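You operate a simulated robot arm through the tools that you are given. There is no shell and no other tool.

You run a simulated robot arm. Do the job below in one go: nothing can be reset, and whatever is moved stays where it is left.

TASK
Test the pane beside the tester and put it in the tray that the display names.
Fine: one press with the lid closed, wait for the reading; the lid ends open; other panes stay as they are.

Only the result counts: the job must be done as asked and must still hold three seconds after the hand-in. Knocking over, shifting, dropping, spilling or breaking anything else fails it. A push-on lid holds only when it is set on centred and level and pressed home; a screw cap is set on level and turned clockwise until tight.

THE ROBOT
A 6-joint arm with a two-finger parallel gripper, fixed in place. Base frame: the origin is at the foot of the arm, x ahead of it, y to its left, z up; the work surface is at about z = 996. Lengths are in mm, angles in rad, forces in N, time in s.
With the tool pointing down near the work surface it reaches from about 180 to 640 mm from the base axis. Its first joint turns from -1.152 to 1.152 rad. Payload 2.9 kg.
The TCP is the grasp point between the finger pads, 30 mm short of the fingertips. In the tool frame z runs along the fingers and y along their closing line. The gripper opens to 110 mm. The fingers are 20 mm wide and 10 mm thick; the gripper's body (48 by 112 mm) begins 55 mm behind the TCP.
Orientation is that of the tool frame in the base frame, as a unit quaternion [x, y, z, w]. With the fingers straight down and closing along the base's y, the tool's x points along the base's -x, its y along +y and its z along -z.

THE INTERFACE
- The arm moves only by the tool play_rows. Its argument "motion" is a list of rows, each a list of 7 numbers: the shift along the base's x, y, z in cm, then the turn, a rotation vector about the base's x, y, z in degrees, then the finger opening in cm, from 0 to 11. In form: [[tx, ty, tz, wx, wy, wz, hand], ...]. A call has 1 to 20 rows; each row shifts and turns the commanded pose from where the row before left it. Rows are played at 5 a second. More than 50 mm and 0.15 rad between two rows, or a gripper value outside its range, and nothing of the call is played. A pose out of reach is approached as far as the arm can. The call stops where the force on the tool passes 40 N (or 10 N more than at its start, if that is more) or the arm is blocked; 0.2 s more then pass. Each finger travels about 108 mm/s and halts on what it meets, pressing with about 27 N; the grip force reading is that of the motor and also rises with nothing between the fingers. The clock runs only during rows and for 0.2 s after the last one: add rows that do not move to give the fingers time. The reply holds the time, the measured pose of the TCP, the force on the tool along the base axes, the opening and the grip force, in the units named above and with some noise, with the torque about the TCP (base axes, N m) and any sound that the robot's microphone picked up.
- Cameras (640 x 400 px; columns grow to the right, rows downward): "scene" is fixed at [79.9, 428.7, 1413.4]; the picture's right is [-0.77, -0.64, 0.00], its down [-0.18, 0.21, -0.96] and it looks along [0.62, -0.74, -0.28] (base axes); focal length 326 px, centre (320, 200). "wrist" rides on the gripper at [73, 17, -103] in the tool frame; the picture's right is [-0.23, 0.97, 0.00], its down [-0.76, -0.18, -0.62] and it looks along [-0.61, -0.14, 0.78] (tool axes); focal length 222 px, centre (320, 200). There is no depth. A picture from a camera that has moved, and an enlarged one, comes with that camera's place and axes in the base frame and with its lens.
- camera(camera): a new picture of that camera. No time passes.
- inspect(camera, box): a new picture of the part [left, top, right, bottom] of that camera's present view, enlarged. No time passes.
- sign_off(): hands the job in; it is judged then, once.

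Places have to be worked out from the pictures, the camera data and where the tool is seen. Open the gripper and draw the arm clear of the work before you hand the job in, unless the task says otherwise.

The tools are called after ">>>" as name(argument=value, ...) on one line, values as JSON. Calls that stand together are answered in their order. play_rows: Moves the arm, as the interface text tells. Its arguments: {"type":"object","properties":{"motion":{"type":"array","items":{"type":"array","items":{"type":"number"}}}},"required":["motion"]} The other tools are called the same way: camera (camera) takes a picture; inspect (camera, box) takes an enlarged picture of a part of a camera's view; sign_off () hands the job in.

At the start:

```text
time: 0.0
tool_pos: [295.1, -115.8, 1337.1]
tcp_rot: [0.0, 1.0, -0.001, 0.002]
wrist_force: [0.3, 0.5, 0.4]
wrist_torque: [0.0, -0.01, 0.01]
grip_width: 110.0
grip_force: 0.0
```

scene: 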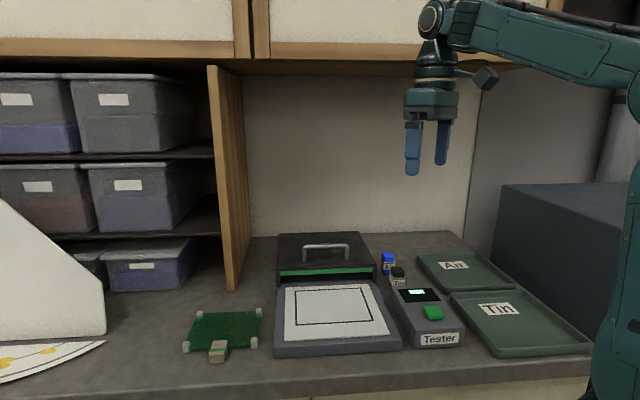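
wrist: 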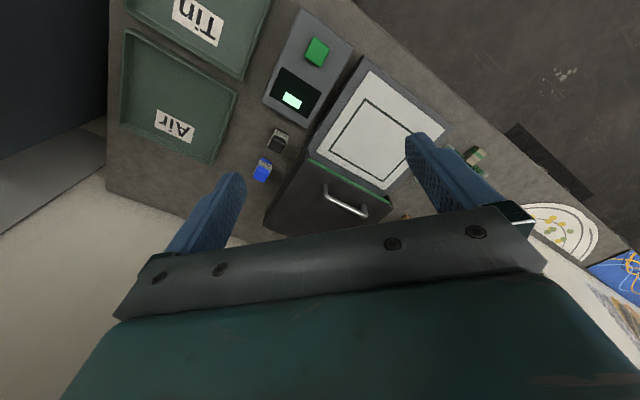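

The pane (green glass with corner posts?) seems to lie left of the tester plate; the lid stands open behind it. I'll look closer before moving.

>>> inspect(camera="scene", box=[160, 220, 420, 382])

>>> inspect(camera="scene", box=[350, 220, 610, 382])

>>> inspect(camera="wrist", box=[230, 0, 550, 240])

```text
2.46 times, centred on (290, 301) of scene
camera zoom: at [79.9, 428.7, 1413.4], right [-0.77, -0.64, 0.0], down [-0.18, 0.21, -0.96], along [0.62, -0.74, -0.28], focal length 802 px, centre (394, -49)
```

zoom: 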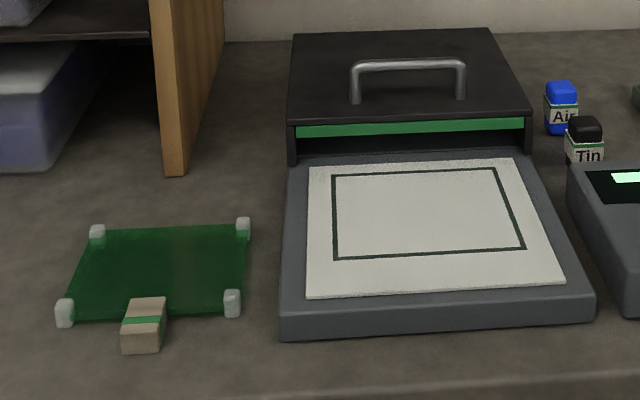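

```text
2.46 times, centred on (480, 301) of scene
camera zoom: at [79.9, 428.7, 1413.4], right [-0.77, -0.64, 0.0], down [-0.18, 0.21, -0.96], along [0.62, -0.74, -0.28], focal length 802 px, centre (-74, -49)
```

zoom: 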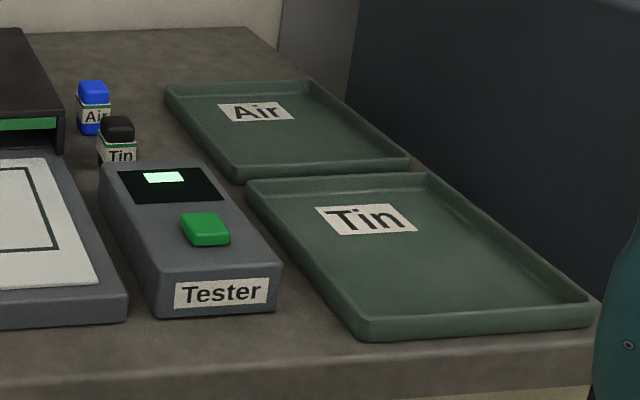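

```text
1.67 times, centred on (390, 120) of wrist
camera zoom: at [221.4, -99.9, 1440.7], right [0.23, 0.97, 0.0], down [0.76, -0.18, 0.63], along [0.61, -0.14, -0.78], focal length 370 px, centre (203, 333)
```

zoom: 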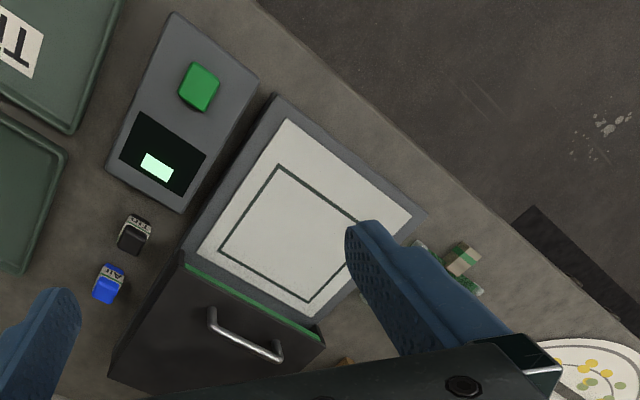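

The tester sits rotated about 45°, its plate front edge running from about (436,125) to (280,-34). The black hood behind it looks like a sliding lid, and the pane is near (557,140) with its tab facing the camera. I move the wrist camera over for a close look at the pane.

>>> play_rows(motion=[[0.9, 3.85, -1.75, 0, 0, 0, 11], [0.9, 3.85, -1.75, 0, 0, 0, 11], [0.9, 3.85, -1.75, 0, 0, 0, 11], [0.9, 3.85, -1.75, 0, 0, 0, 11], [0.9, 3.85, -1.75, 0, 0, 0, 11], [0.9, 3.85, -1.75, 0, 0, 0, 11], [0.9, 3.85, -1.75, 0, 0, 0, 11], [0.9, 3.85, -1.75, 0, 0, 0, 11]])

>>> camera(camera="wrist")

>>> camera(camera="scene")

```text
time: 1.8
tool_pos: [367.6, 193.8, 1198.1]
tcp_rot: [0.0, 1.0, 0.0, 0.001]
wrist_force: [0.3, 0.2, -1.3]
wrist_torque: [0.01, 0.0, -0.03]
grip_width: 109.7
grip_force: 0.1
```

```text
taken
camera wrist: at [293.8, 209.9, 1302.3], right [0.23, 0.97, 0.0], down [0.76, -0.18, 0.63], along [0.61, -0.14, -0.78], focal length 222 px, centre (320, 200)
```

wrist: 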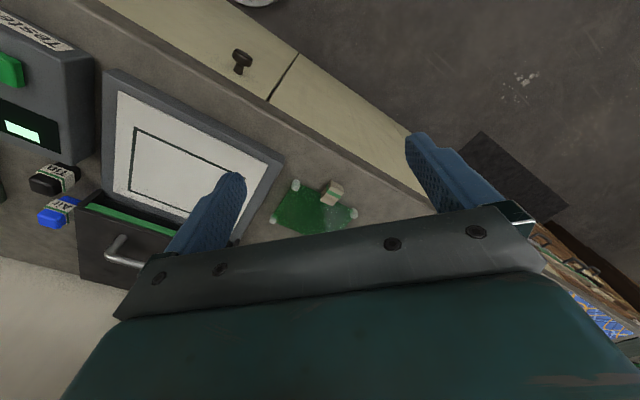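

```text
taken
```

scene: 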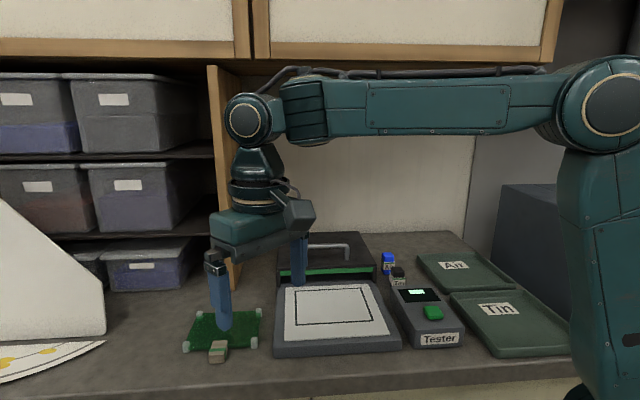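

The tester's lid and the pane are now visible from above; I enlarge both.

>>> inspect(camera="wrist", box=[250, 160, 390, 248])

>>> inspect(camera="wrist", box=[0, 40, 300, 290])

>>> inspect(camera="scene", box=[170, 290, 290, 370])

```text
4.55 times, centred on (320, 204) of wrist
camera zoom: at [293.8, 209.9, 1302.3], right [0.23, 0.97, 0.0], down [0.76, -0.18, 0.63], along [0.61, -0.14, -0.78], focal length 1010 px, centre (320, 182)
```

zoom: 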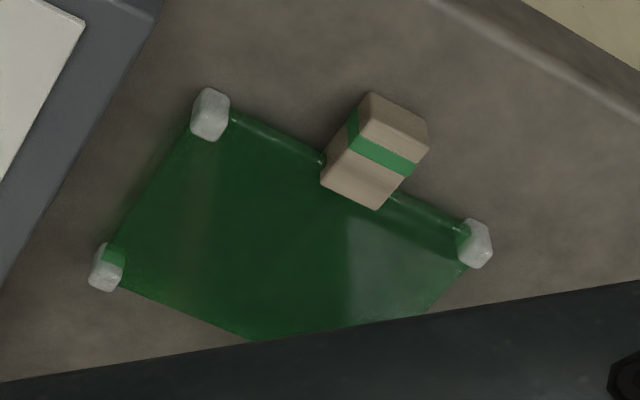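

```text
1.60 times, centred on (150, 165) of wrist
camera zoom: at [293.8, 209.9, 1302.3], right [0.23, 0.97, 0.0], down [0.76, -0.18, 0.63], along [0.61, -0.14, -0.78], focal length 355 px, centre (592, 256)
```

zoom: 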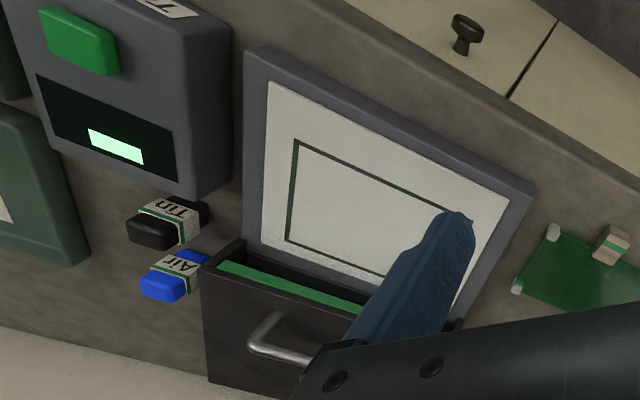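

```text
5.00 times, centred on (230, 330) of scene
camera zoom: at [79.9, 428.7, 1413.3], right [-0.77, -0.64, 0.0], down [-0.18, 0.21, -0.96], along [0.62, -0.74, -0.28], focal length 1629 px, centre (770, -450)
```

zoom: 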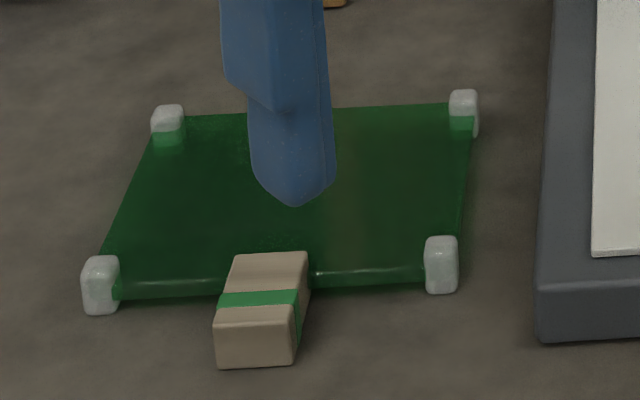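

The pane carries a beige tab about 25 mm wide, centred near (513,183), top at about z=1013, and its edges run at about 45°. I turn the gripper -45° and go above the tab.

>>> play_rows(motion=[[2.41, -0.16, -1.0, 0, 0, -7.5, 9], [2.41, -0.16, -1.0, 0, 0, -7.5, 7], [2.41, -0.16, -1.0, 0, 0, -7.5, 6], [2.41, -0.16, -1.0, 0, 0, -7.5, 6], [2.41, -0.16, -1.0, 0, 0, -7.5, 6], [2.41, -0.16, -1.0, 0, 0, -7.5, 6], [0, 0, 0, 0, 0, 0, 6]])

>>> camera(camera="wrist")

>>> inspect(camera="scene", box=[160, 220, 320, 380])

```text
time: 3.4
tool_pos: [511.6, 183.0, 1136.9]
tcp_rot: [0.383, 0.924, 0.0, 0.0]
wrist_force: [0.9, 1.1, 0.7]
wrist_torque: [0.0, 0.0, 0.02]
grip_width: 59.8
grip_force: 0.1
```

```text
taken
camera wrist: at [470.8, 245.4, 1239.8], right [0.85, 0.53, 0.0], down [0.41, -0.66, 0.63], along [0.33, -0.53, -0.78], focal length 222 px, centre (320, 200)
```

wrist: 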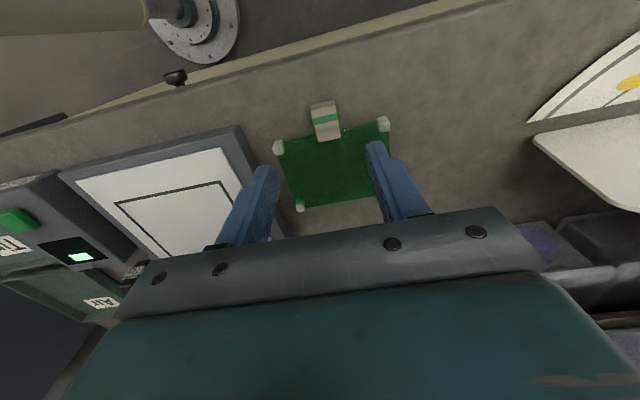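

```text
2.50 times, centred on (240, 300) of scene
camera zoom: at [79.9, 428.7, 1413.4], right [-0.77, -0.64, 0.0], down [-0.18, 0.21, -0.96], along [0.62, -0.74, -0.28], focal length 815 px, centre (520, -50)
```

zoom: 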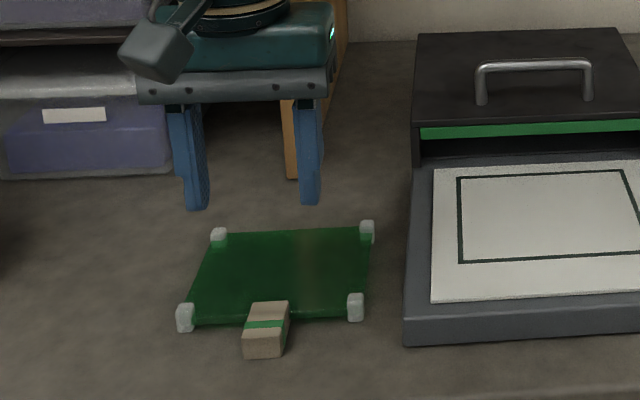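

The gripper hovers near the tab. I zoom in to measure the tab and pane precisely from this new viewpoint.

>>> inspect(camera="wrist", box=[260, 80, 420, 220])

>>> inspect(camera="wrist", box=[50, 110, 290, 270])

```text
2.86 times, centred on (340, 150) of wrist
camera zoom: at [470.8, 245.4, 1239.8], right [0.85, 0.53, 0.0], down [0.41, -0.66, 0.63], along [0.33, -0.53, -0.78], focal length 635 px, centre (263, 343)
```

zoom: 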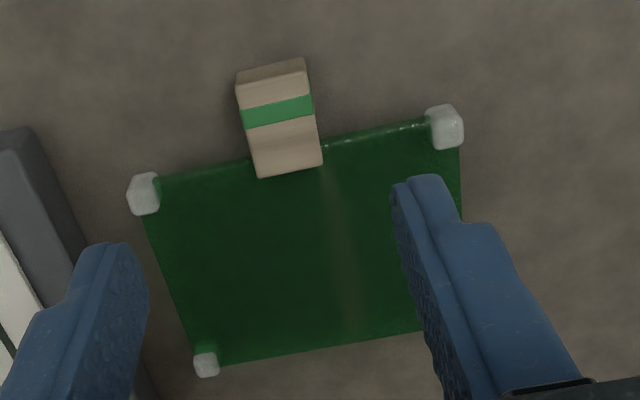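

```text
2.50 times, centred on (170, 190) of wrist
camera zoom: at [470.8, 245.4, 1239.8], right [0.85, 0.53, 0.0], down [0.41, -0.66, 0.63], along [0.33, -0.53, -0.78], focal length 555 px, centre (695, 225)
```

zoom: 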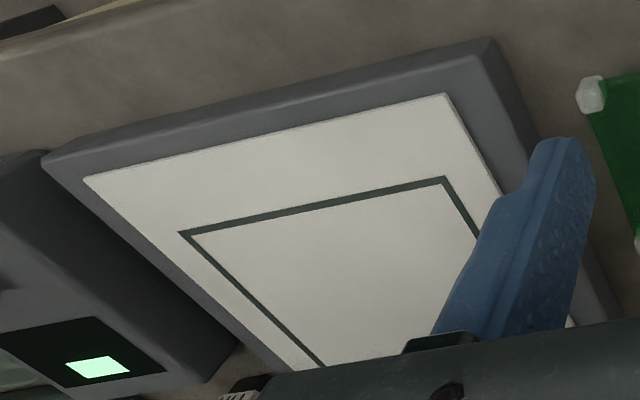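

From the wrist view the tab's top centre is near (517.5,180), its edge parallel to the closing line. I lower to just above it and check the alignment.

>>> play_rows(motion=[[0.2, -0.1, -4.0, 0, 0, 0, 6], [0.2, -0.1, -3.0, 0, 0, 0, 6], [0.2, -0.1, -2.0, 0, 0, 0, 6], [0, 0, 0, 0, 0, 0, 6]])

>>> camera(camera="wrist")

>>> inspect(camera="scene", box=[160, 270, 290, 370])

```text
time: 4.4
tool_pos: [516.6, 178.1, 1048.2]
tcp_rot: [0.383, 0.924, 0.001, 0.001]
wrist_force: [0.0, -0.8, 0.2]
wrist_torque: [0.04, 0.01, -0.04]
grip_width: 60.1
grip_force: 0.1
```

```text
taken
camera wrist: at [476.6, 241.0, 1151.0], right [0.85, 0.53, 0.0], down [0.41, -0.66, 0.63], along [0.33, -0.53, -0.78], focal length 222 px, centre (320, 200)
```

wrist: 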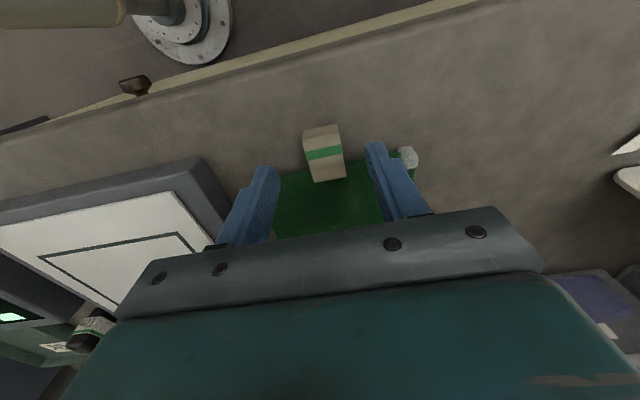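

```text
4.00 times, centred on (225, 320) of scene
camera zoom: at [79.9, 428.7, 1413.4], right [-0.77, -0.64, 0.0], down [-0.18, 0.21, -0.96], along [0.62, -0.74, -0.28], focal length 1304 px, centre (700, -280)
```

zoom: 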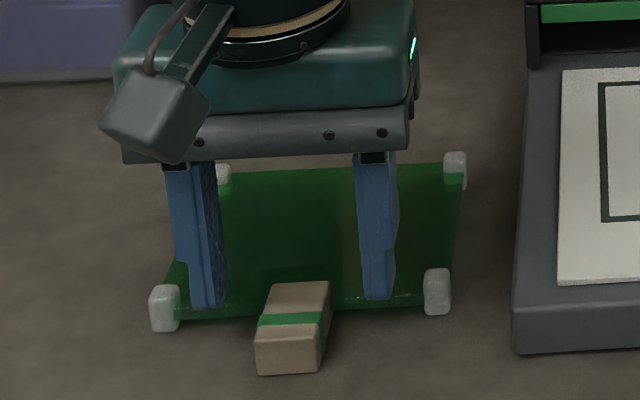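

The tab centre computes to (518,181) and the fingers straddle it. I descend to TCP z≈1030 and close on the tab.

>>> play_rows(motion=[[0.15, 0.2, -1.0, 0, 0, 0, 6], [0, 0, -0.8, 0, 0, 0, 6], [0, 0, 0, 0, 0, 0, 6], [0, 0, 0, 0, 0, 0, 3.5], [0, 0, 0, 0, 0, 0, 2], [0, 0, 0, 0, 0, 0, 1], [0, 0, 0, 0, 0, 0, 1]])

>>> camera(camera="wrist")

>>> inspect(camera="scene", box=[160, 270, 290, 370])

```text
time: 6.0
tool_pos: [518.1, 180.8, 1029.1]
tcp_rot: [0.382, 0.924, -0.001, 0.0]
wrist_force: [1.0, 0.8, -0.2]
wrist_torque: [0.04, -0.02, 0.09]
grip_width: 25.3
grip_force: 27.0
```

```text
taken
camera wrist: at [477.7, 243.7, 1133.2], right [0.85, 0.53, 0.0], down [0.41, -0.66, 0.63], along [0.33, -0.53, -0.78], focal length 222 px, centre (320, 200)
```

wrist: 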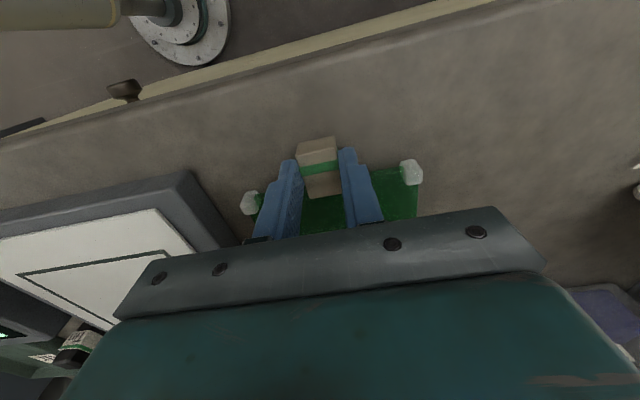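

```text
4.00 times, centred on (225, 320) of scene
camera zoom: at [79.9, 428.7, 1413.3], right [-0.77, -0.64, 0.0], down [-0.18, 0.21, -0.96], along [0.62, -0.74, -0.28], focal length 1304 px, centre (700, -280)
```

zoom: 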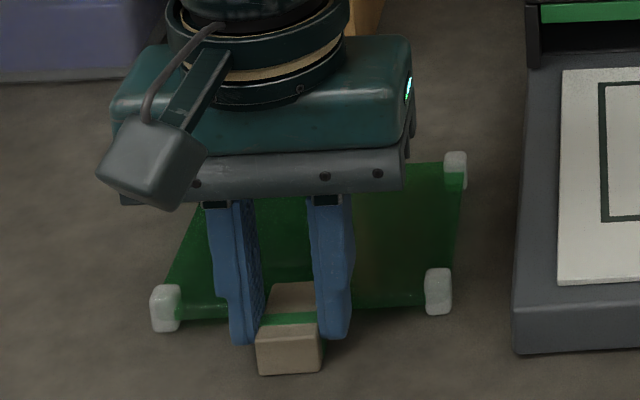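

The tab is gripped at 25.3 mm. I lift a little and check that the pane stays level.

>>> play_rows(motion=[[0, 0, 0.8, 0, 0, 0, 1], [0, 0, 1.0, 0, 0, 0, 1], [0, 0, 1.2, 0, 0, 0, 1], [0, 0, 0, 0, 0, 0, 1]])

>>> inspect(camera="scene", box=[160, 250, 300, 370])

>>> camera(camera="wrist")

```text
time: 7.0
tool_pos: [519.9, 179.6, 1059.8]
tcp_rot: [0.383, 0.924, 0.0, 0.001]
wrist_force: [-0.1, 1.4, -1.7]
wrist_torque: [0.04, 0.05, 0.01]
grip_width: 25.3
grip_force: 27.3
```

```text
3.33 times, centred on (230, 310) of scene
camera zoom: at [79.9, 428.7, 1413.4], right [-0.77, -0.64, 0.0], down [-0.18, 0.21, -0.96], along [0.62, -0.74, -0.28], focal length 1086 px, centre (620, -167)
```

zoom: 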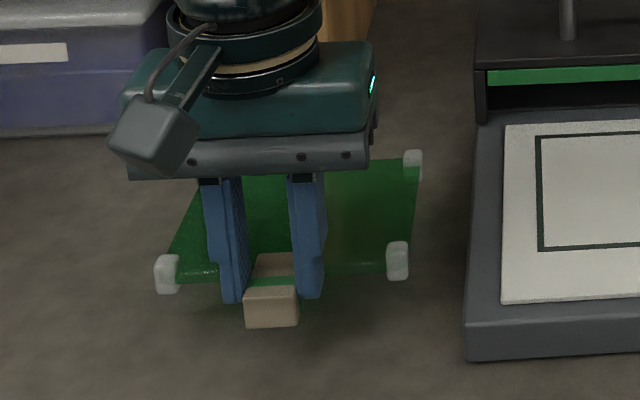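

```text
taken
camera wrist: at [479.1, 243.3, 1163.4], right [0.85, 0.53, 0.0], down [0.41, -0.66, 0.63], along [0.33, -0.53, -0.78], focal length 222 px, centre (320, 200)
```

wrist: 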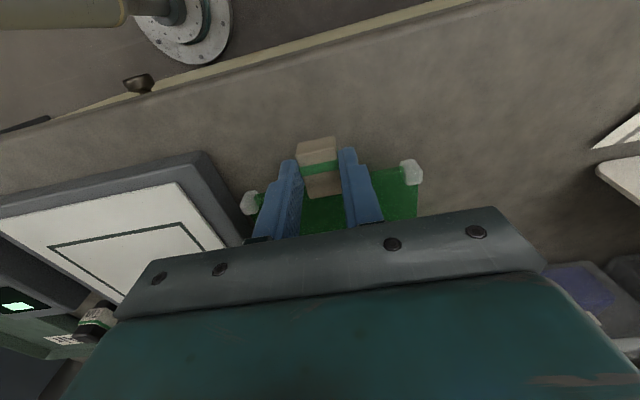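

The pane is held level. I raise it further and carry it over the white plate, aiming to centre it in the outline (about (-121,-179) mm shift).

>>> play_rows(motion=[[0, 0, 1.5, 0, 0, 0, 1], [0, 0, 1.5, 0, 0, 0, 1], [-2.02, -2.98, 0, 0, 0, 0, 1], [-2.02, -2.98, 0, 0, 0, 0, 1], [-2.02, -2.98, 0, 0, 0, 0, 1], [-2.02, -2.98, 0, 0, 0, 0, 1], [-2.02, -2.98, 0, 0, 0, 0, 1], [-2.02, -2.98, 0, 0, 0, 0, 1], [0, 0, 0, 0, 0, 0, 1]])

>>> camera(camera="wrist")

>>> inspect(camera="scene", box=[240, 220, 420, 370])

```text
time: 9.0
tool_pos: [398.6, 0.9, 1087.9]
tcp_rot: [0.382, 0.924, -0.001, 0.001]
wrist_force: [-0.2, 0.5, -2.2]
wrist_torque: [0.09, 0.07, 0.03]
grip_width: 25.7
grip_force: 27.3
```

```text
taken
camera wrist: at [357.3, 64.4, 1192.3], right [0.85, 0.53, 0.0], down [0.41, -0.66, 0.62], along [0.33, -0.53, -0.78], focal length 222 px, centre (320, 200)
```

wrist: 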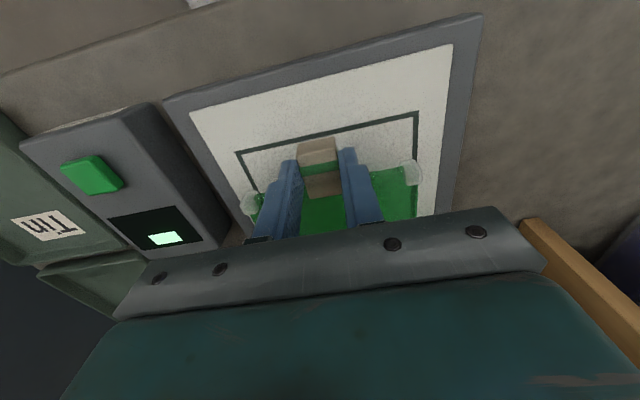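

```text
2.67 times, centred on (330, 295) of scene
camera zoom: at [79.9, 428.7, 1413.4], right [-0.77, -0.64, 0.0], down [-0.18, 0.21, -0.96], along [0.62, -0.74, -0.28], focal length 869 px, centre (293, -53)
```

zoom: 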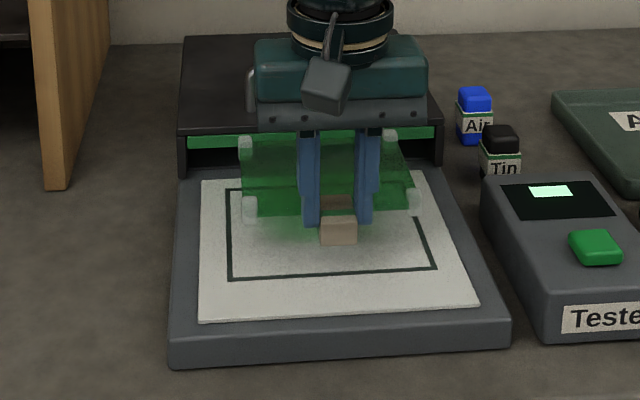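

The outline front centre computes to (398,4), the held pane lines up with it well. I lower to just above the plate, then in small steps until contact.

>>> play_rows(motion=[[0, 0, -1.5, 0, 0, 0, 1], [0, 0, -1.0, 0, 0, 0, 1], [0, 0, -0.7, 0, 0, 0, 1], [0, 0, -0.3, 0, 0, 0, 1], [0, 0, 0, 0, 0, 0, 1]])

>>> inspect(camera="scene", box=[260, 240, 400, 370])

>>> camera(camera="wrist")

```text
time: 10.2
tool_pos: [397.9, 2.4, 1055.4]
tcp_rot: [0.383, 0.924, 0.0, 0.003]
wrist_force: [-4.0, -6.8, 18.9]
wrist_torque: [-0.22, 0.09, 0.0]
grip_width: 25.2
grip_force: 26.8
```

```text
3.08 times, centred on (330, 305) of scene
camera zoom: at [79.5, 428.5, 1413.4], right [-0.77, -0.64, 0.0], down [-0.18, 0.21, -0.96], along [0.62, -0.74, -0.28], focal length 1003 px, centre (289, -123)
```

zoom: 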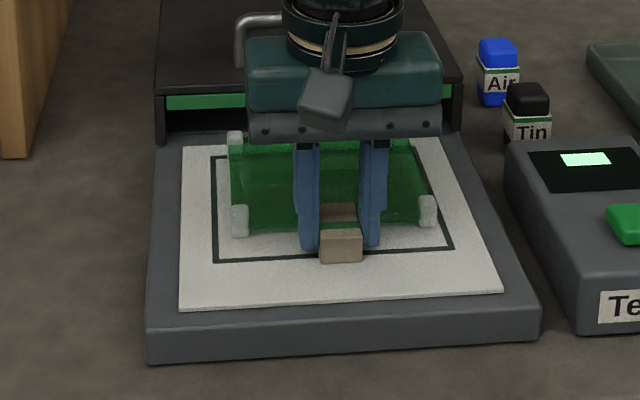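

```text
taken
camera wrist: at [357.2, 64.0, 1158.0], right [0.85, 0.53, 0.0], down [0.41, -0.66, 0.63], along [0.33, -0.53, -0.78], focal length 222 px, centre (320, 200)
```

wrist: 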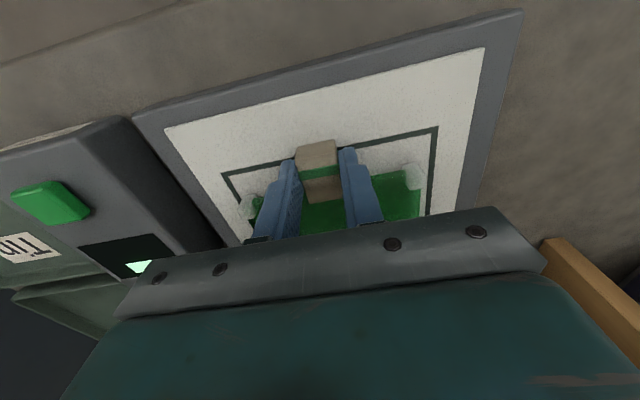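

Contact came earlier than expected (19 N at z≈1055), so the plate top is about z=1022; the pane sits some 11 mm too far back in the outline. I raise slightly, shift it forward and a little left, and lower gently.

>>> play_rows(motion=[[0, 0, 0.8, 0, 0, 0, 1], [-0.59, 0.96, 0, 0, 0, 0, 1], [0, 0, -0.3, 0, 0, 0, 1], [0, 0, 0, 0, 0, 0, 1]])

>>> inspect(camera="scene", box=[260, 240, 400, 370])

>>> inspect(camera="wrist", box=[160, 80, 480, 260])

```text
time: 11.2
tool_pos: [392.5, 11.6, 1058.5]
tcp_rot: [0.383, 0.924, 0.0, 0.001]
wrist_force: [-0.4, 0.7, -1.9]
wrist_torque: [0.02, 0.05, -0.02]
grip_width: 25.3
grip_force: 27.1
```

```text
3.08 times, centred on (330, 305) of scene
camera zoom: at [79.9, 428.7, 1413.4], right [-0.77, -0.64, 0.0], down [-0.18, 0.21, -0.96], along [0.62, -0.74, -0.28], focal length 1003 px, centre (289, -123)
```

zoom: 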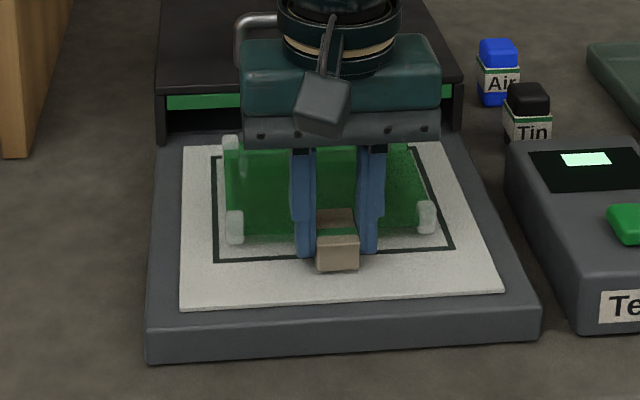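

```text
2.00 times, centred on (320, 170) of wrist
camera zoom: at [351.9, 74.7, 1161.9], right [0.85, 0.53, 0.0], down [0.41, -0.66, 0.62], along [0.33, -0.53, -0.78], focal length 444 px, centre (320, 260)
```

zoom: 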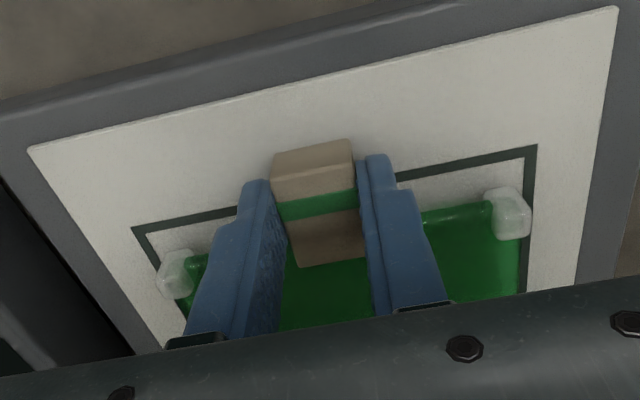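

The pane is now centred sideways and front-to-back in the outline. I lower a few millimetres until light contact.

>>> play_rows(motion=[[0, 0, -0.2, 0, 0, 0, 1], [0, 0, -0.1, 0, 0, 0, 1], [0, 0, 0, 0, 0, 0, 1]])

```text
time: 12.0
tool_pos: [391.0, 11.6, 1056.4]
tcp_rot: [0.382, 0.924, -0.001, 0.0]
wrist_force: [-0.2, -0.7, -2.4]
wrist_torque: [0.08, 0.03, -0.04]
grip_width: 25.3
grip_force: 27.1
```

No contact yet; I continue one millimetre at a time.

>>> play_rows(motion=[[0, 0, -0.1, 0, 0, 0, 1], [0, 0, 0, 0, 0, 0, 1]])

>>> play_rows(motion=[[0, 0, -0.1, 0, 0, 0, 1], [0, 0, 0, 0, 0, 0, 1]])

```text
time: 12.6
tool_pos: [393.1, 12.0, 1055.7]
tcp_rot: [0.383, 0.924, 0.0, 0.001]
wrist_force: [-0.2, -0.2, -0.6]
wrist_torque: [0.06, 0.05, 0.02]
grip_width: 25.1
grip_force: 27.5
```

```text
time: 13.2
tool_pos: [390.9, 12.2, 1055.2]
tcp_rot: [0.383, 0.924, 0.0, 0.002]
wrist_force: [0.3, 0.2, 3.4]
wrist_torque: [0.03, 0.01, -0.03]
grip_width: 25.3
grip_force: 26.8
```

Light contact (about 5 N) — the pane is resting on the plate. I open the fingers and check.

>>> play_rows(motion=[[0, 0, 0, 0, 0, 0, 3], [0, 0, 0, 0, 0, 0, 5], [0, 0, 0, 0, 0, 0, 6], [0, 0, 0, 0, 0, 0, 6]])

>>> play_rows(motion=[[0, 0, 2, 0, 0, 0, 6], [0, 0, 4, 0, 0, 0, 6], [0, 0, 4, 0, 0, 0, 6], [-1.5, 1.5, 3, 0, 0, 0, 6], [-3, 3, 2, 0, 0, 0, 6], [0, 0, 0, 0, 0, 0, 6]])

>>> inspect(camera="scene", box=[240, 220, 420, 370])

>>> camera(camera="wrist")

```text
time: 14.2
tool_pos: [391.1, 11.5, 1054.3]
tcp_rot: [0.383, 0.924, 0.0, 0.0]
wrist_force: [-0.9, 0.6, 0.3]
wrist_torque: [-0.01, 0.02, -0.01]
grip_width: 59.8
grip_force: 0.1
```

```text
time: 15.6
tool_pos: [347.1, 57.3, 1203.7]
tcp_rot: [0.383, 0.924, 0.0, 0.0]
wrist_force: [-0.3, 0.4, 0.1]
wrist_torque: [0.02, 0.02, 0.0]
grip_width: 60.1
grip_force: 0.1
```

```text
2.67 times, centred on (330, 295) of scene
camera zoom: at [79.9, 428.7, 1413.4], right [-0.77, -0.64, 0.0], down [-0.18, 0.21, -0.96], along [0.62, -0.74, -0.28], focal length 869 px, centre (293, -53)
```

zoom: 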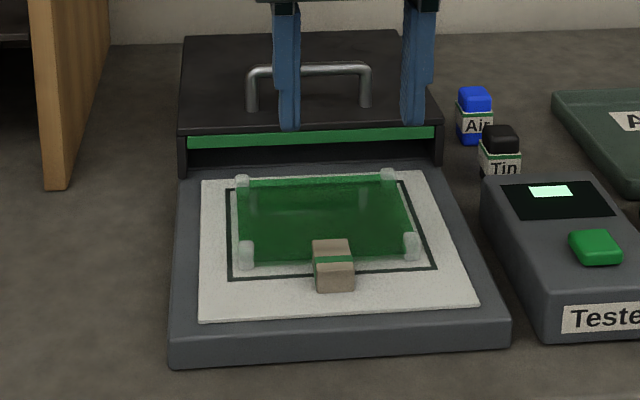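

```text
taken
camera wrist: at [306.6, 120.3, 1307.6], right [0.85, 0.53, 0.0], down [0.41, -0.66, 0.63], along [0.33, -0.53, -0.78], focal length 222 px, centre (320, 200)
```

wrist: 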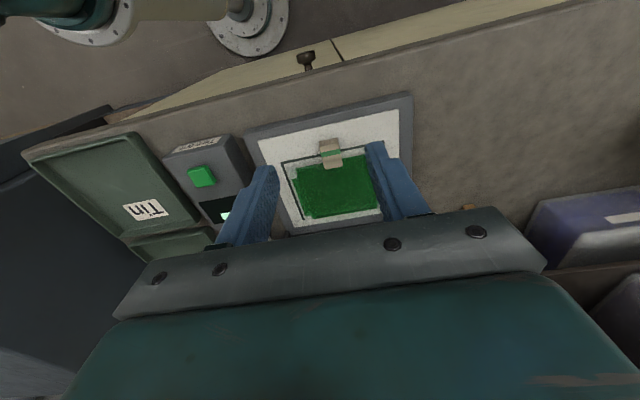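

The pane sits within the outline. Before sliding the lid I inspect the lid's mouth, handle and display.

>>> inspect(camera="scene", box=[270, 225, 390, 300])

>>> inspect(camera="scene", box=[380, 270, 480, 350])

```text
5.33 times, centred on (330, 262) of scene
camera zoom: at [79.9, 428.7, 1413.4], right [-0.77, -0.64, 0.0], down [-0.18, 0.21, -0.96], along [0.62, -0.74, -0.28], focal length 1738 px, centre (267, -133)
```

zoom: 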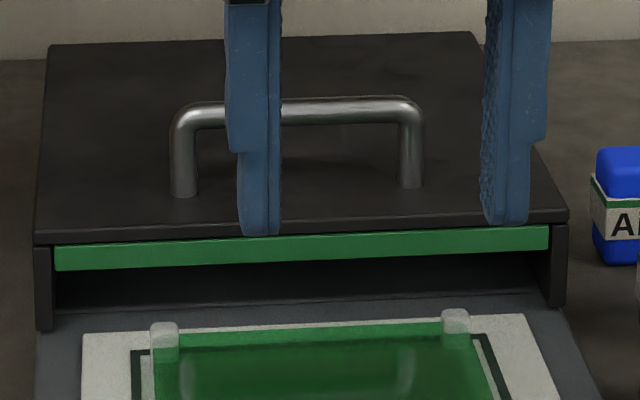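

```text
5.00 times, centred on (430, 310) of scene
camera zoom: at [79.9, 428.7, 1413.4], right [-0.77, -0.64, 0.0], down [-0.18, 0.21, -0.96], along [0.62, -0.74, -0.28], focal length 1629 px, centre (-230, -350)
```

zoom: 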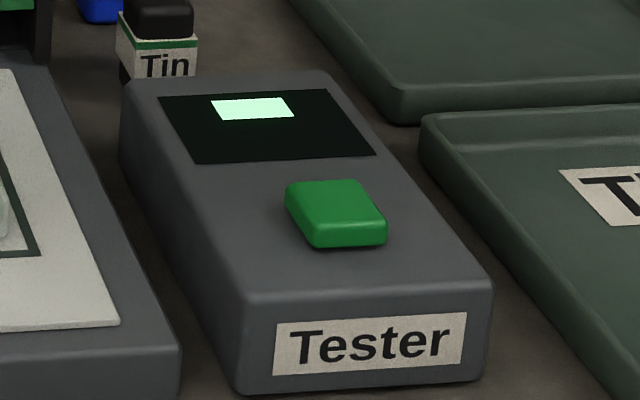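

The pane is on the plate and the lid mouth is tall enough. By triangulation the handle bar is centred near (516,-113) at z≈1101. I turn the gripper to +45° and move above the handle.

>>> play_rows(motion=[[1.405, -1.42, 0, 0, 0, 7.5, 6], [1.405, -1.42, 0, 0, 0, 7.5, 6], [1.405, -1.42, 0, 0, 0, 7.5, 6], [1.405, -1.42, 0, 0, 0, 7.5, 6], [1.405, -1.42, 0, 0, 0, 7.5, 6], [1.405, -1.42, 0, 0, 0, 7.5, 6], [1.405, -1.42, 0, 0, 0, 7.5, 6], [1.405, -1.42, 0, 0, 0, 7.5, 6], [1.405, -1.42, 0, 0, 0, 7.5, 6], [1.405, -1.42, 0, 0, 0, 7.5, 6], [1.405, -1.42, 0, 0, 0, 7.5, 6], [1.405, -1.42, 0, 0, 0, 7.5, 6], [0, 0, 0, 0, 0, 0, 6]])

>>> camera(camera="wrist")

>>> camera(camera="scene")

```text
time: 18.4
tool_pos: [517.2, -113.7, 1205.4]
tcp_rot: [-0.384, 0.923, 0.0, 0.002]
wrist_force: [0.5, 0.3, 0.1]
wrist_torque: [0.01, 0.0, 0.02]
grip_width: 60.0
grip_force: 0.1
```

```text
taken
camera wrist: at [452.5, -153.2, 1309.0], right [-0.53, 0.85, 0.0], down [0.66, 0.41, 0.62], along [0.53, 0.33, -0.78], focal length 222 px, centre (320, 200)
```

wrist: 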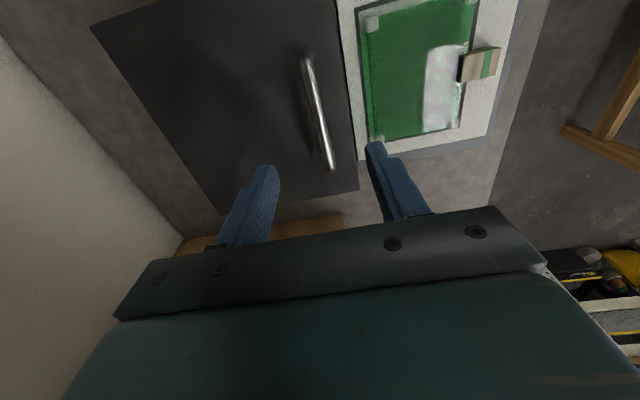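

```text
taken
```

scene: 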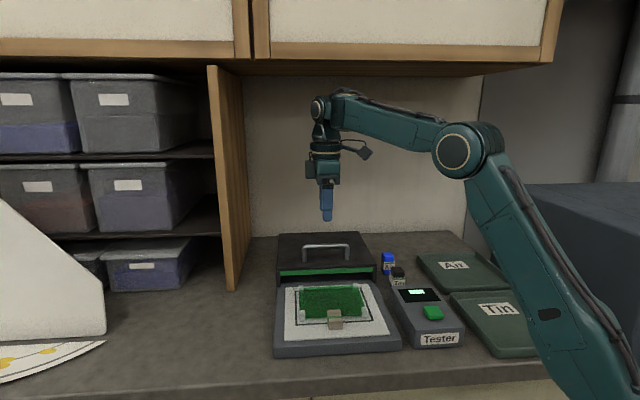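

The handle bar midpoint computes to about (513,-114), directly under the gripper. I descend around the bar and close on it.

>>> play_rows(motion=[[-0.15, 0, -3.5, 0, 0, 0, 6], [-0.15, 0, -3.5, 0, 0, 0, 6], [0, 0, -2.2, 0, 0, 0, 6], [0, 0, -1.0, 0, 0, 0, 6], [0, 0, 0, 0, 0, 0, 6]])

>>> inspect(camera="scene", box=[260, 180, 400, 290])

>>> camera(camera="wrist")

```text
time: 19.6
tool_pos: [514.7, -112.6, 1101.4]
tcp_rot: [-0.382, 0.924, 0.0, 0.001]
wrist_force: [0.5, -0.4, -0.2]
wrist_torque: [0.0, 0.0, 0.02]
grip_width: 59.8
grip_force: 0.0
```

```text
3.64 times, centred on (330, 235) of scene
camera zoom: at [79.9, 428.7, 1413.4], right [-0.77, -0.64, 0.0], down [-0.18, 0.21, -0.96], along [0.62, -0.74, -0.28], focal length 1185 px, centre (284, 73)
```

zoom: 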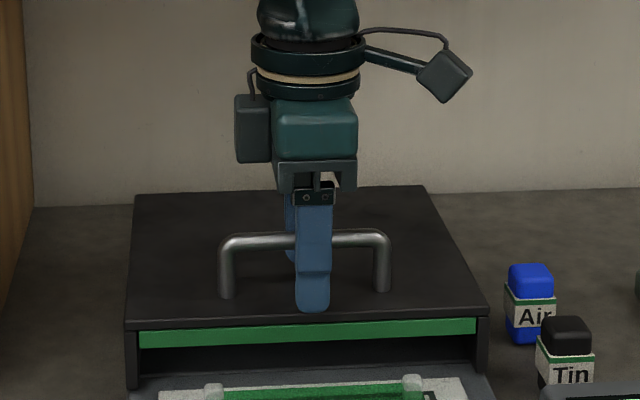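

```text
taken
camera wrist: at [450.0, -153.0, 1205.4], right [-0.53, 0.85, 0.0], down [0.66, 0.41, 0.63], along [0.53, 0.33, -0.78], focal length 222 px, centre (320, 200)
```

wrist: 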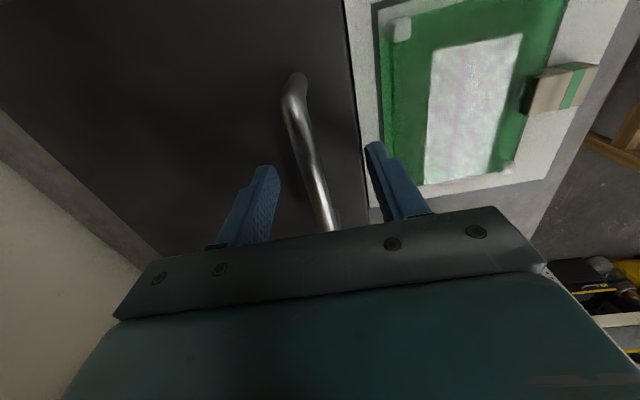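

Fingers straddle the bar, midway between its legs. I close on the bar.

>>> play_rows(motion=[[0, 0, 0, 0, 0, 0, 3], [0, 0, 0, 0, 0, 0, 1], [0, 0, 0, 0, 0, 0, 0.3], [0, 0, 0, 0, 0, 0, 0.3]])

>>> play_rows(motion=[[-0.35, 0.35, 0, 0, 0, 0, 0.3], [-0.7, 0.7, 0, 0, 0, 0, 0.3], [0, 0, 0, 0, 0, 0, 0.3]])

>>> inspect(camera="scene", box=[250, 210, 410, 370])

```text
time: 20.6
tool_pos: [515.5, -113.3, 1102.3]
tcp_rot: [-0.383, 0.924, 0.001, 0.0]
wrist_force: [1.8, -0.5, -1.0]
wrist_torque: [0.05, -0.06, 0.0]
grip_width: 11.5
grip_force: 44.6
```

```text
time: 21.4
tool_pos: [504.2, -102.2, 1102.3]
tcp_rot: [-0.383, 0.924, 0.0, 0.0]
wrist_force: [2.2, 2.3, -15.0]
wrist_torque: [0.34, -0.32, -0.07]
grip_width: 11.5
grip_force: 45.2
```

```text
2.50 times, centred on (330, 290) of scene
camera zoom: at [80.2, 428.7, 1413.3], right [-0.77, -0.64, 0.0], down [-0.18, 0.21, -0.96], along [0.62, -0.74, -0.28], focal length 815 px, centre (295, -25)
```

zoom: 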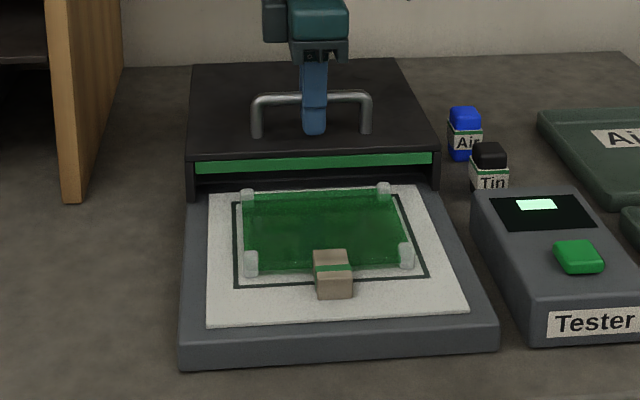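

The lid slides forward with the hand (15 mm so far, low resistance). I ease down slightly and continue in moderate steps, watching the force.

>>> play_rows(motion=[[-0.7, 0.7, -0.1, 0, 0, 0, 0.3], [-1.0, 1.0, 0, 0, 0, 0, 0.3], [-1.0, 1.0, 0, 0, 0, 0, 0.3], [0, 0, 0, 0, 0, 0, 0.3]])

>>> inspect(camera="scene", box=[250, 210, 410, 370])

```text
time: 22.4
tool_pos: [477.2, -73.9, 1102.6]
tcp_rot: [-0.384, 0.924, -0.001, 0.003]
wrist_force: [9.0, 11.1, 3.4]
wrist_torque: [-0.08, 0.07, -0.09]
grip_width: 11.7
grip_force: 44.9
```

```text
2.50 times, centred on (330, 290) of scene
camera zoom: at [80.2, 429.1, 1413.2], right [-0.77, -0.64, 0.0], down [-0.18, 0.21, -0.96], along [0.62, -0.74, -0.28], focal length 815 px, centre (295, -25)
```

zoom: 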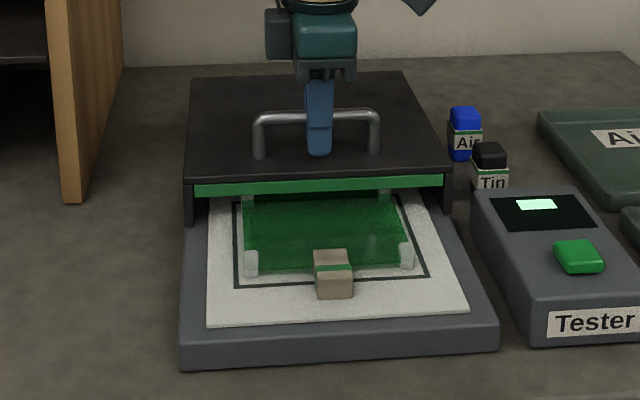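

The lid is passing over the pane cleanly; a sideways force of ~14 N shows the rail direction is slightly more toward +y. I correct for this and continue.

>>> play_rows(motion=[[-0.9, 1.06, 0, 0, 0, 0, 0.3], [-0.98, 1.04, 0, 0, 0, 0, 0.3], [-0.98, 1.04, 0, 0, 0, 0, 0.3], [0, 0, 0, 0, 0, 0, 0.3]])

>>> inspect(camera="scene", box=[250, 210, 410, 370])

```text
time: 23.4
tool_pos: [446.1, -44.8, 1101.8]
tcp_rot: [-0.382, 0.924, 0.001, 0.001]
wrist_force: [-5.9, -5.1, 22.7]
wrist_torque: [-0.49, 0.54, 0.12]
grip_width: 11.5
grip_force: 45.4
```

```text
2.50 times, centred on (330, 290) of scene
camera zoom: at [79.4, 428.6, 1413.4], right [-0.77, -0.64, 0.0], down [-0.18, 0.21, -0.96], along [0.62, -0.74, -0.28], focal length 815 px, centre (295, -25)
```

zoom: 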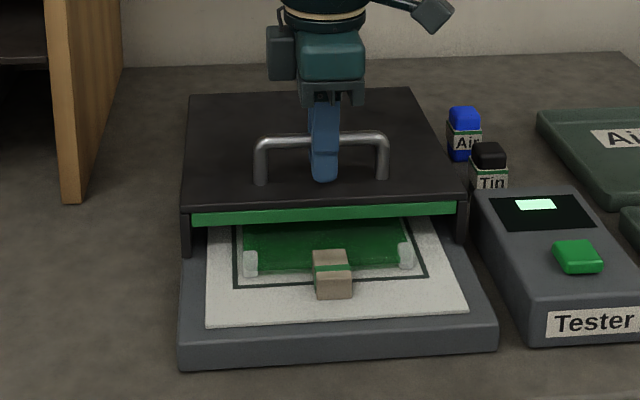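

Halfway closed; force changes are small position errors. I lift the command 1 mm back and continue.

>>> play_rows(motion=[[-0.97, 1.0, 0.1, 0, 0, 0, 0.3], [-0.99, 1.0, 0, 0, 0, 0, 0.3], [-0.99, 1.0, 0, 0, 0, 0, 0.3], [0, 0, 0, 0, 0, 0, 0.3]])

>>> inspect(camera="scene", box=[250, 210, 410, 370])

```text
time: 24.4
tool_pos: [416.3, -14.6, 1101.8]
tcp_rot: [-0.381, 0.924, 0.002, -0.001]
wrist_force: [-21.1, -20.8, 20.2]
wrist_torque: [-0.01, -0.08, 0.12]
grip_width: 11.7
grip_force: 45.2
```

```text
2.50 times, centred on (330, 290) of scene
camera zoom: at [78.9, 428.1, 1413.6], right [-0.77, -0.64, 0.0], down [-0.18, 0.21, -0.96], along [0.62, -0.74, -0.28], focal length 815 px, centre (295, -25)
```

zoom: 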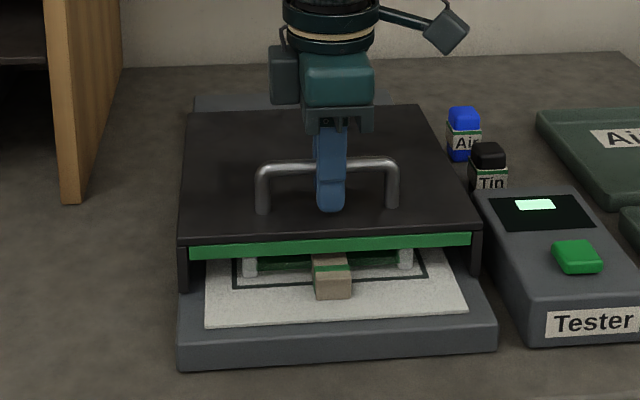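

Sideways force has built up toward -x,-y, so I relax by shifting ~1.5 mm that way and raising 1 mm before continuing.

>>> play_rows(motion=[[-0.1, -0.1, 0.1, 0, 0, 0, 0.3], [0, 0, 0, 0, 0, 0, 0.3]])

```text
time: 25.0
tool_pos: [415.9, -16.0, 1102.1]
tcp_rot: [-0.384, 0.923, 0.001, -0.001]
wrist_force: [-11.8, -9.7, -2.8]
wrist_torque: [-0.27, 0.26, -0.12]
grip_width: 11.6
grip_force: 44.9
```

Forces dropped. I continue with a slightly corrected direction.

>>> play_rows(motion=[[-1.06, 0.92, 0, 0, 0, 0, 0.3], [-1.01, 0.99, 0, 0, 0, 0, 0.3], [0, 0, 0, 0, 0, 0, 0.3]])

>>> inspect(camera="scene", box=[250, 210, 410, 370])

```text
time: 25.8
tool_pos: [396.1, 4.9, 1101.7]
tcp_rot: [-0.385, 0.923, 0.002, 0.001]
wrist_force: [-3.2, 0.1, -29.4]
wrist_torque: [0.63, -0.65, -0.1]
grip_width: 11.9
grip_force: 44.7
```

```text
2.50 times, centred on (330, 290) of scene
camera zoom: at [80.1, 428.7, 1413.3], right [-0.77, -0.64, 0.0], down [-0.18, 0.21, -0.96], along [0.62, -0.74, -0.28], focal length 815 px, centre (295, -25)
```

zoom: 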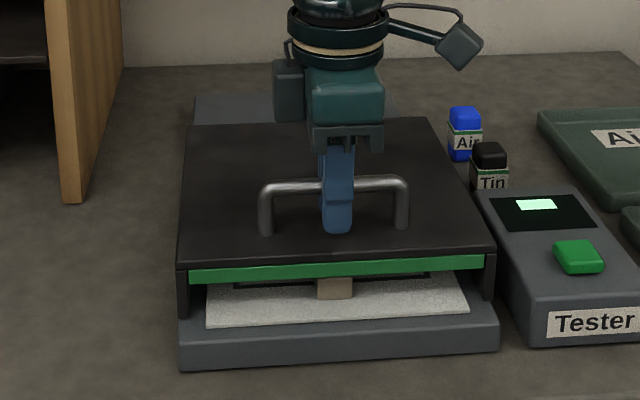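

About 168 mm travelled; the tool is pulling up on the lid, so I lower 1.5 mm and go on.

>>> play_rows(motion=[[0, 0, -0.15, 0, 0, 0, 0.3], [-0.7, 0.72, 0, 0, 0, 0, 0.3], [-0.7, 0.72, 0, 0, 0, 0, 0.3], [0, 0, 0, 0, 0, 0, 0.3]])

>>> inspect(camera="scene", box=[250, 210, 410, 370])

```text
time: 26.8
tool_pos: [382.8, 18.7, 1102.5]
tcp_rot: [-0.382, 0.924, 0.001, 0.002]
wrist_force: [-1.4, -4.5, -18.5]
wrist_torque: [0.47, -0.51, 0.03]
grip_width: 11.6
grip_force: 44.9
```

```text
2.50 times, centred on (330, 290) of scene
camera zoom: at [80.0, 428.6, 1413.4], right [-0.77, -0.64, 0.0], down [-0.18, 0.21, -0.96], along [0.62, -0.74, -0.28], focal length 815 px, centre (295, -25)
```

zoom: 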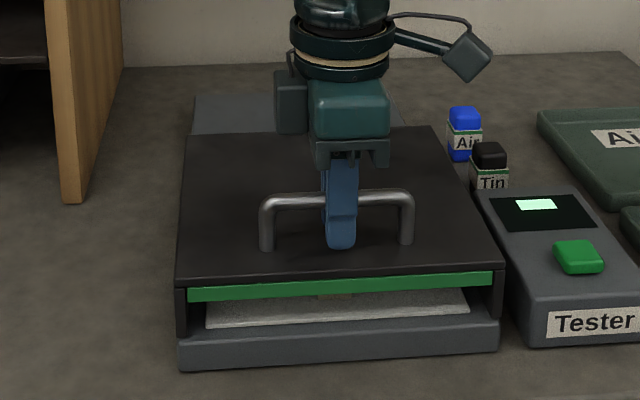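

The lid front is almost flush with the base front. I go on with 5–7 mm steps to feel for the stop.

>>> play_rows(motion=[[-0.35, 0.36, -0.05, 0, 0, 0, 0.3], [-0.35, 0.36, 0, 0, 0, 0, 0.3], [0, 0, 0, 0, 0, 0, 0.3]])

>>> inspect(camera="scene", box=[250, 210, 410, 370])

```text
time: 27.4
tool_pos: [381.3, 21.2, 1102.0]
tcp_rot: [-0.377, 0.926, -0.003, 0.008]
wrist_force: [7.4, -9.6, -3.9]
wrist_torque: [-0.12, 0.17, 0.72]
grip_width: 12.1
grip_force: 44.7
stopped in row 2: the force on the tool passed its limit at 46 N (the readings are from after the stop); the commanded pose is now the measured one
```

```text
2.50 times, centred on (330, 290) of scene
camera zoom: at [80.2, 428.4, 1413.4], right [-0.77, -0.64, 0.0], down [-0.18, 0.21, -0.96], along [0.62, -0.74, -0.28], focal length 815 px, centre (295, -25)
```

zoom: 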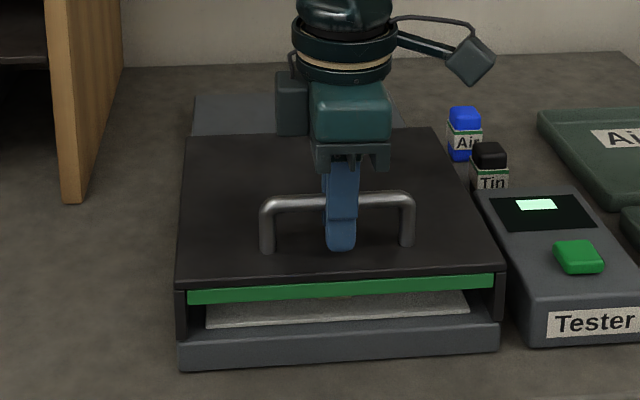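

The lid hit its end stop (46 N peak) after ~190 mm of travel, so it is closed. I open the fingers, rise, and look at it.

>>> play_rows(motion=[[0, 0, 0, 0, 0, 0, 2], [0, 0, 0, 0, 0, 0, 4], [0, 0, 0, 0, 0, 0, 5], [0, 0, 2, 0, 0, 0, 5], [0, 0, 4, 0, 0, 0, 5], [0, 0, 4, 0, 0, 0, 5], [0, 0, 0, 0, 0, 0, 5]])

>>> inspect(camera="scene", box=[250, 220, 490, 370])

>>> camera(camera="wrist")

```text
time: 29.0
tool_pos: [380.7, 21.0, 1204.2]
tcp_rot: [-0.378, 0.926, -0.004, 0.006]
wrist_force: [0.8, 0.1, 0.0]
wrist_torque: [-0.01, -0.01, 0.03]
grip_width: 50.1
grip_force: 0.0
```

```text
2.67 times, centred on (370, 295) of scene
camera zoom: at [79.9, 428.7, 1413.4], right [-0.77, -0.64, 0.0], down [-0.18, 0.21, -0.96], along [0.62, -0.74, -0.28], focal length 869 px, centre (187, -53)
```

zoom: 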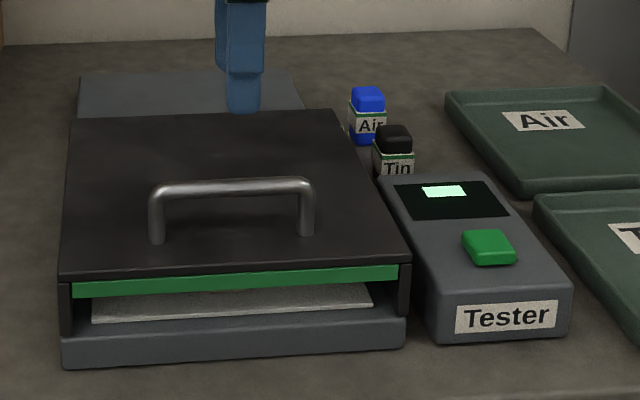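

```text
taken
camera wrist: at [313.7, -18.0, 1306.3], right [-0.52, 0.86, -0.01], down [0.66, 0.41, 0.63], along [0.54, 0.32, -0.77], focal length 222 px, centre (320, 200)
```

wrist: 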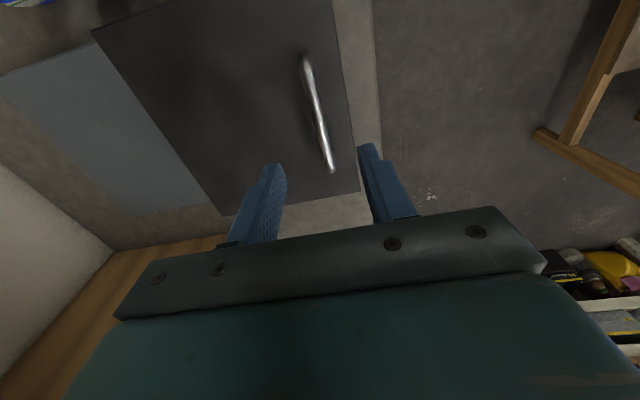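

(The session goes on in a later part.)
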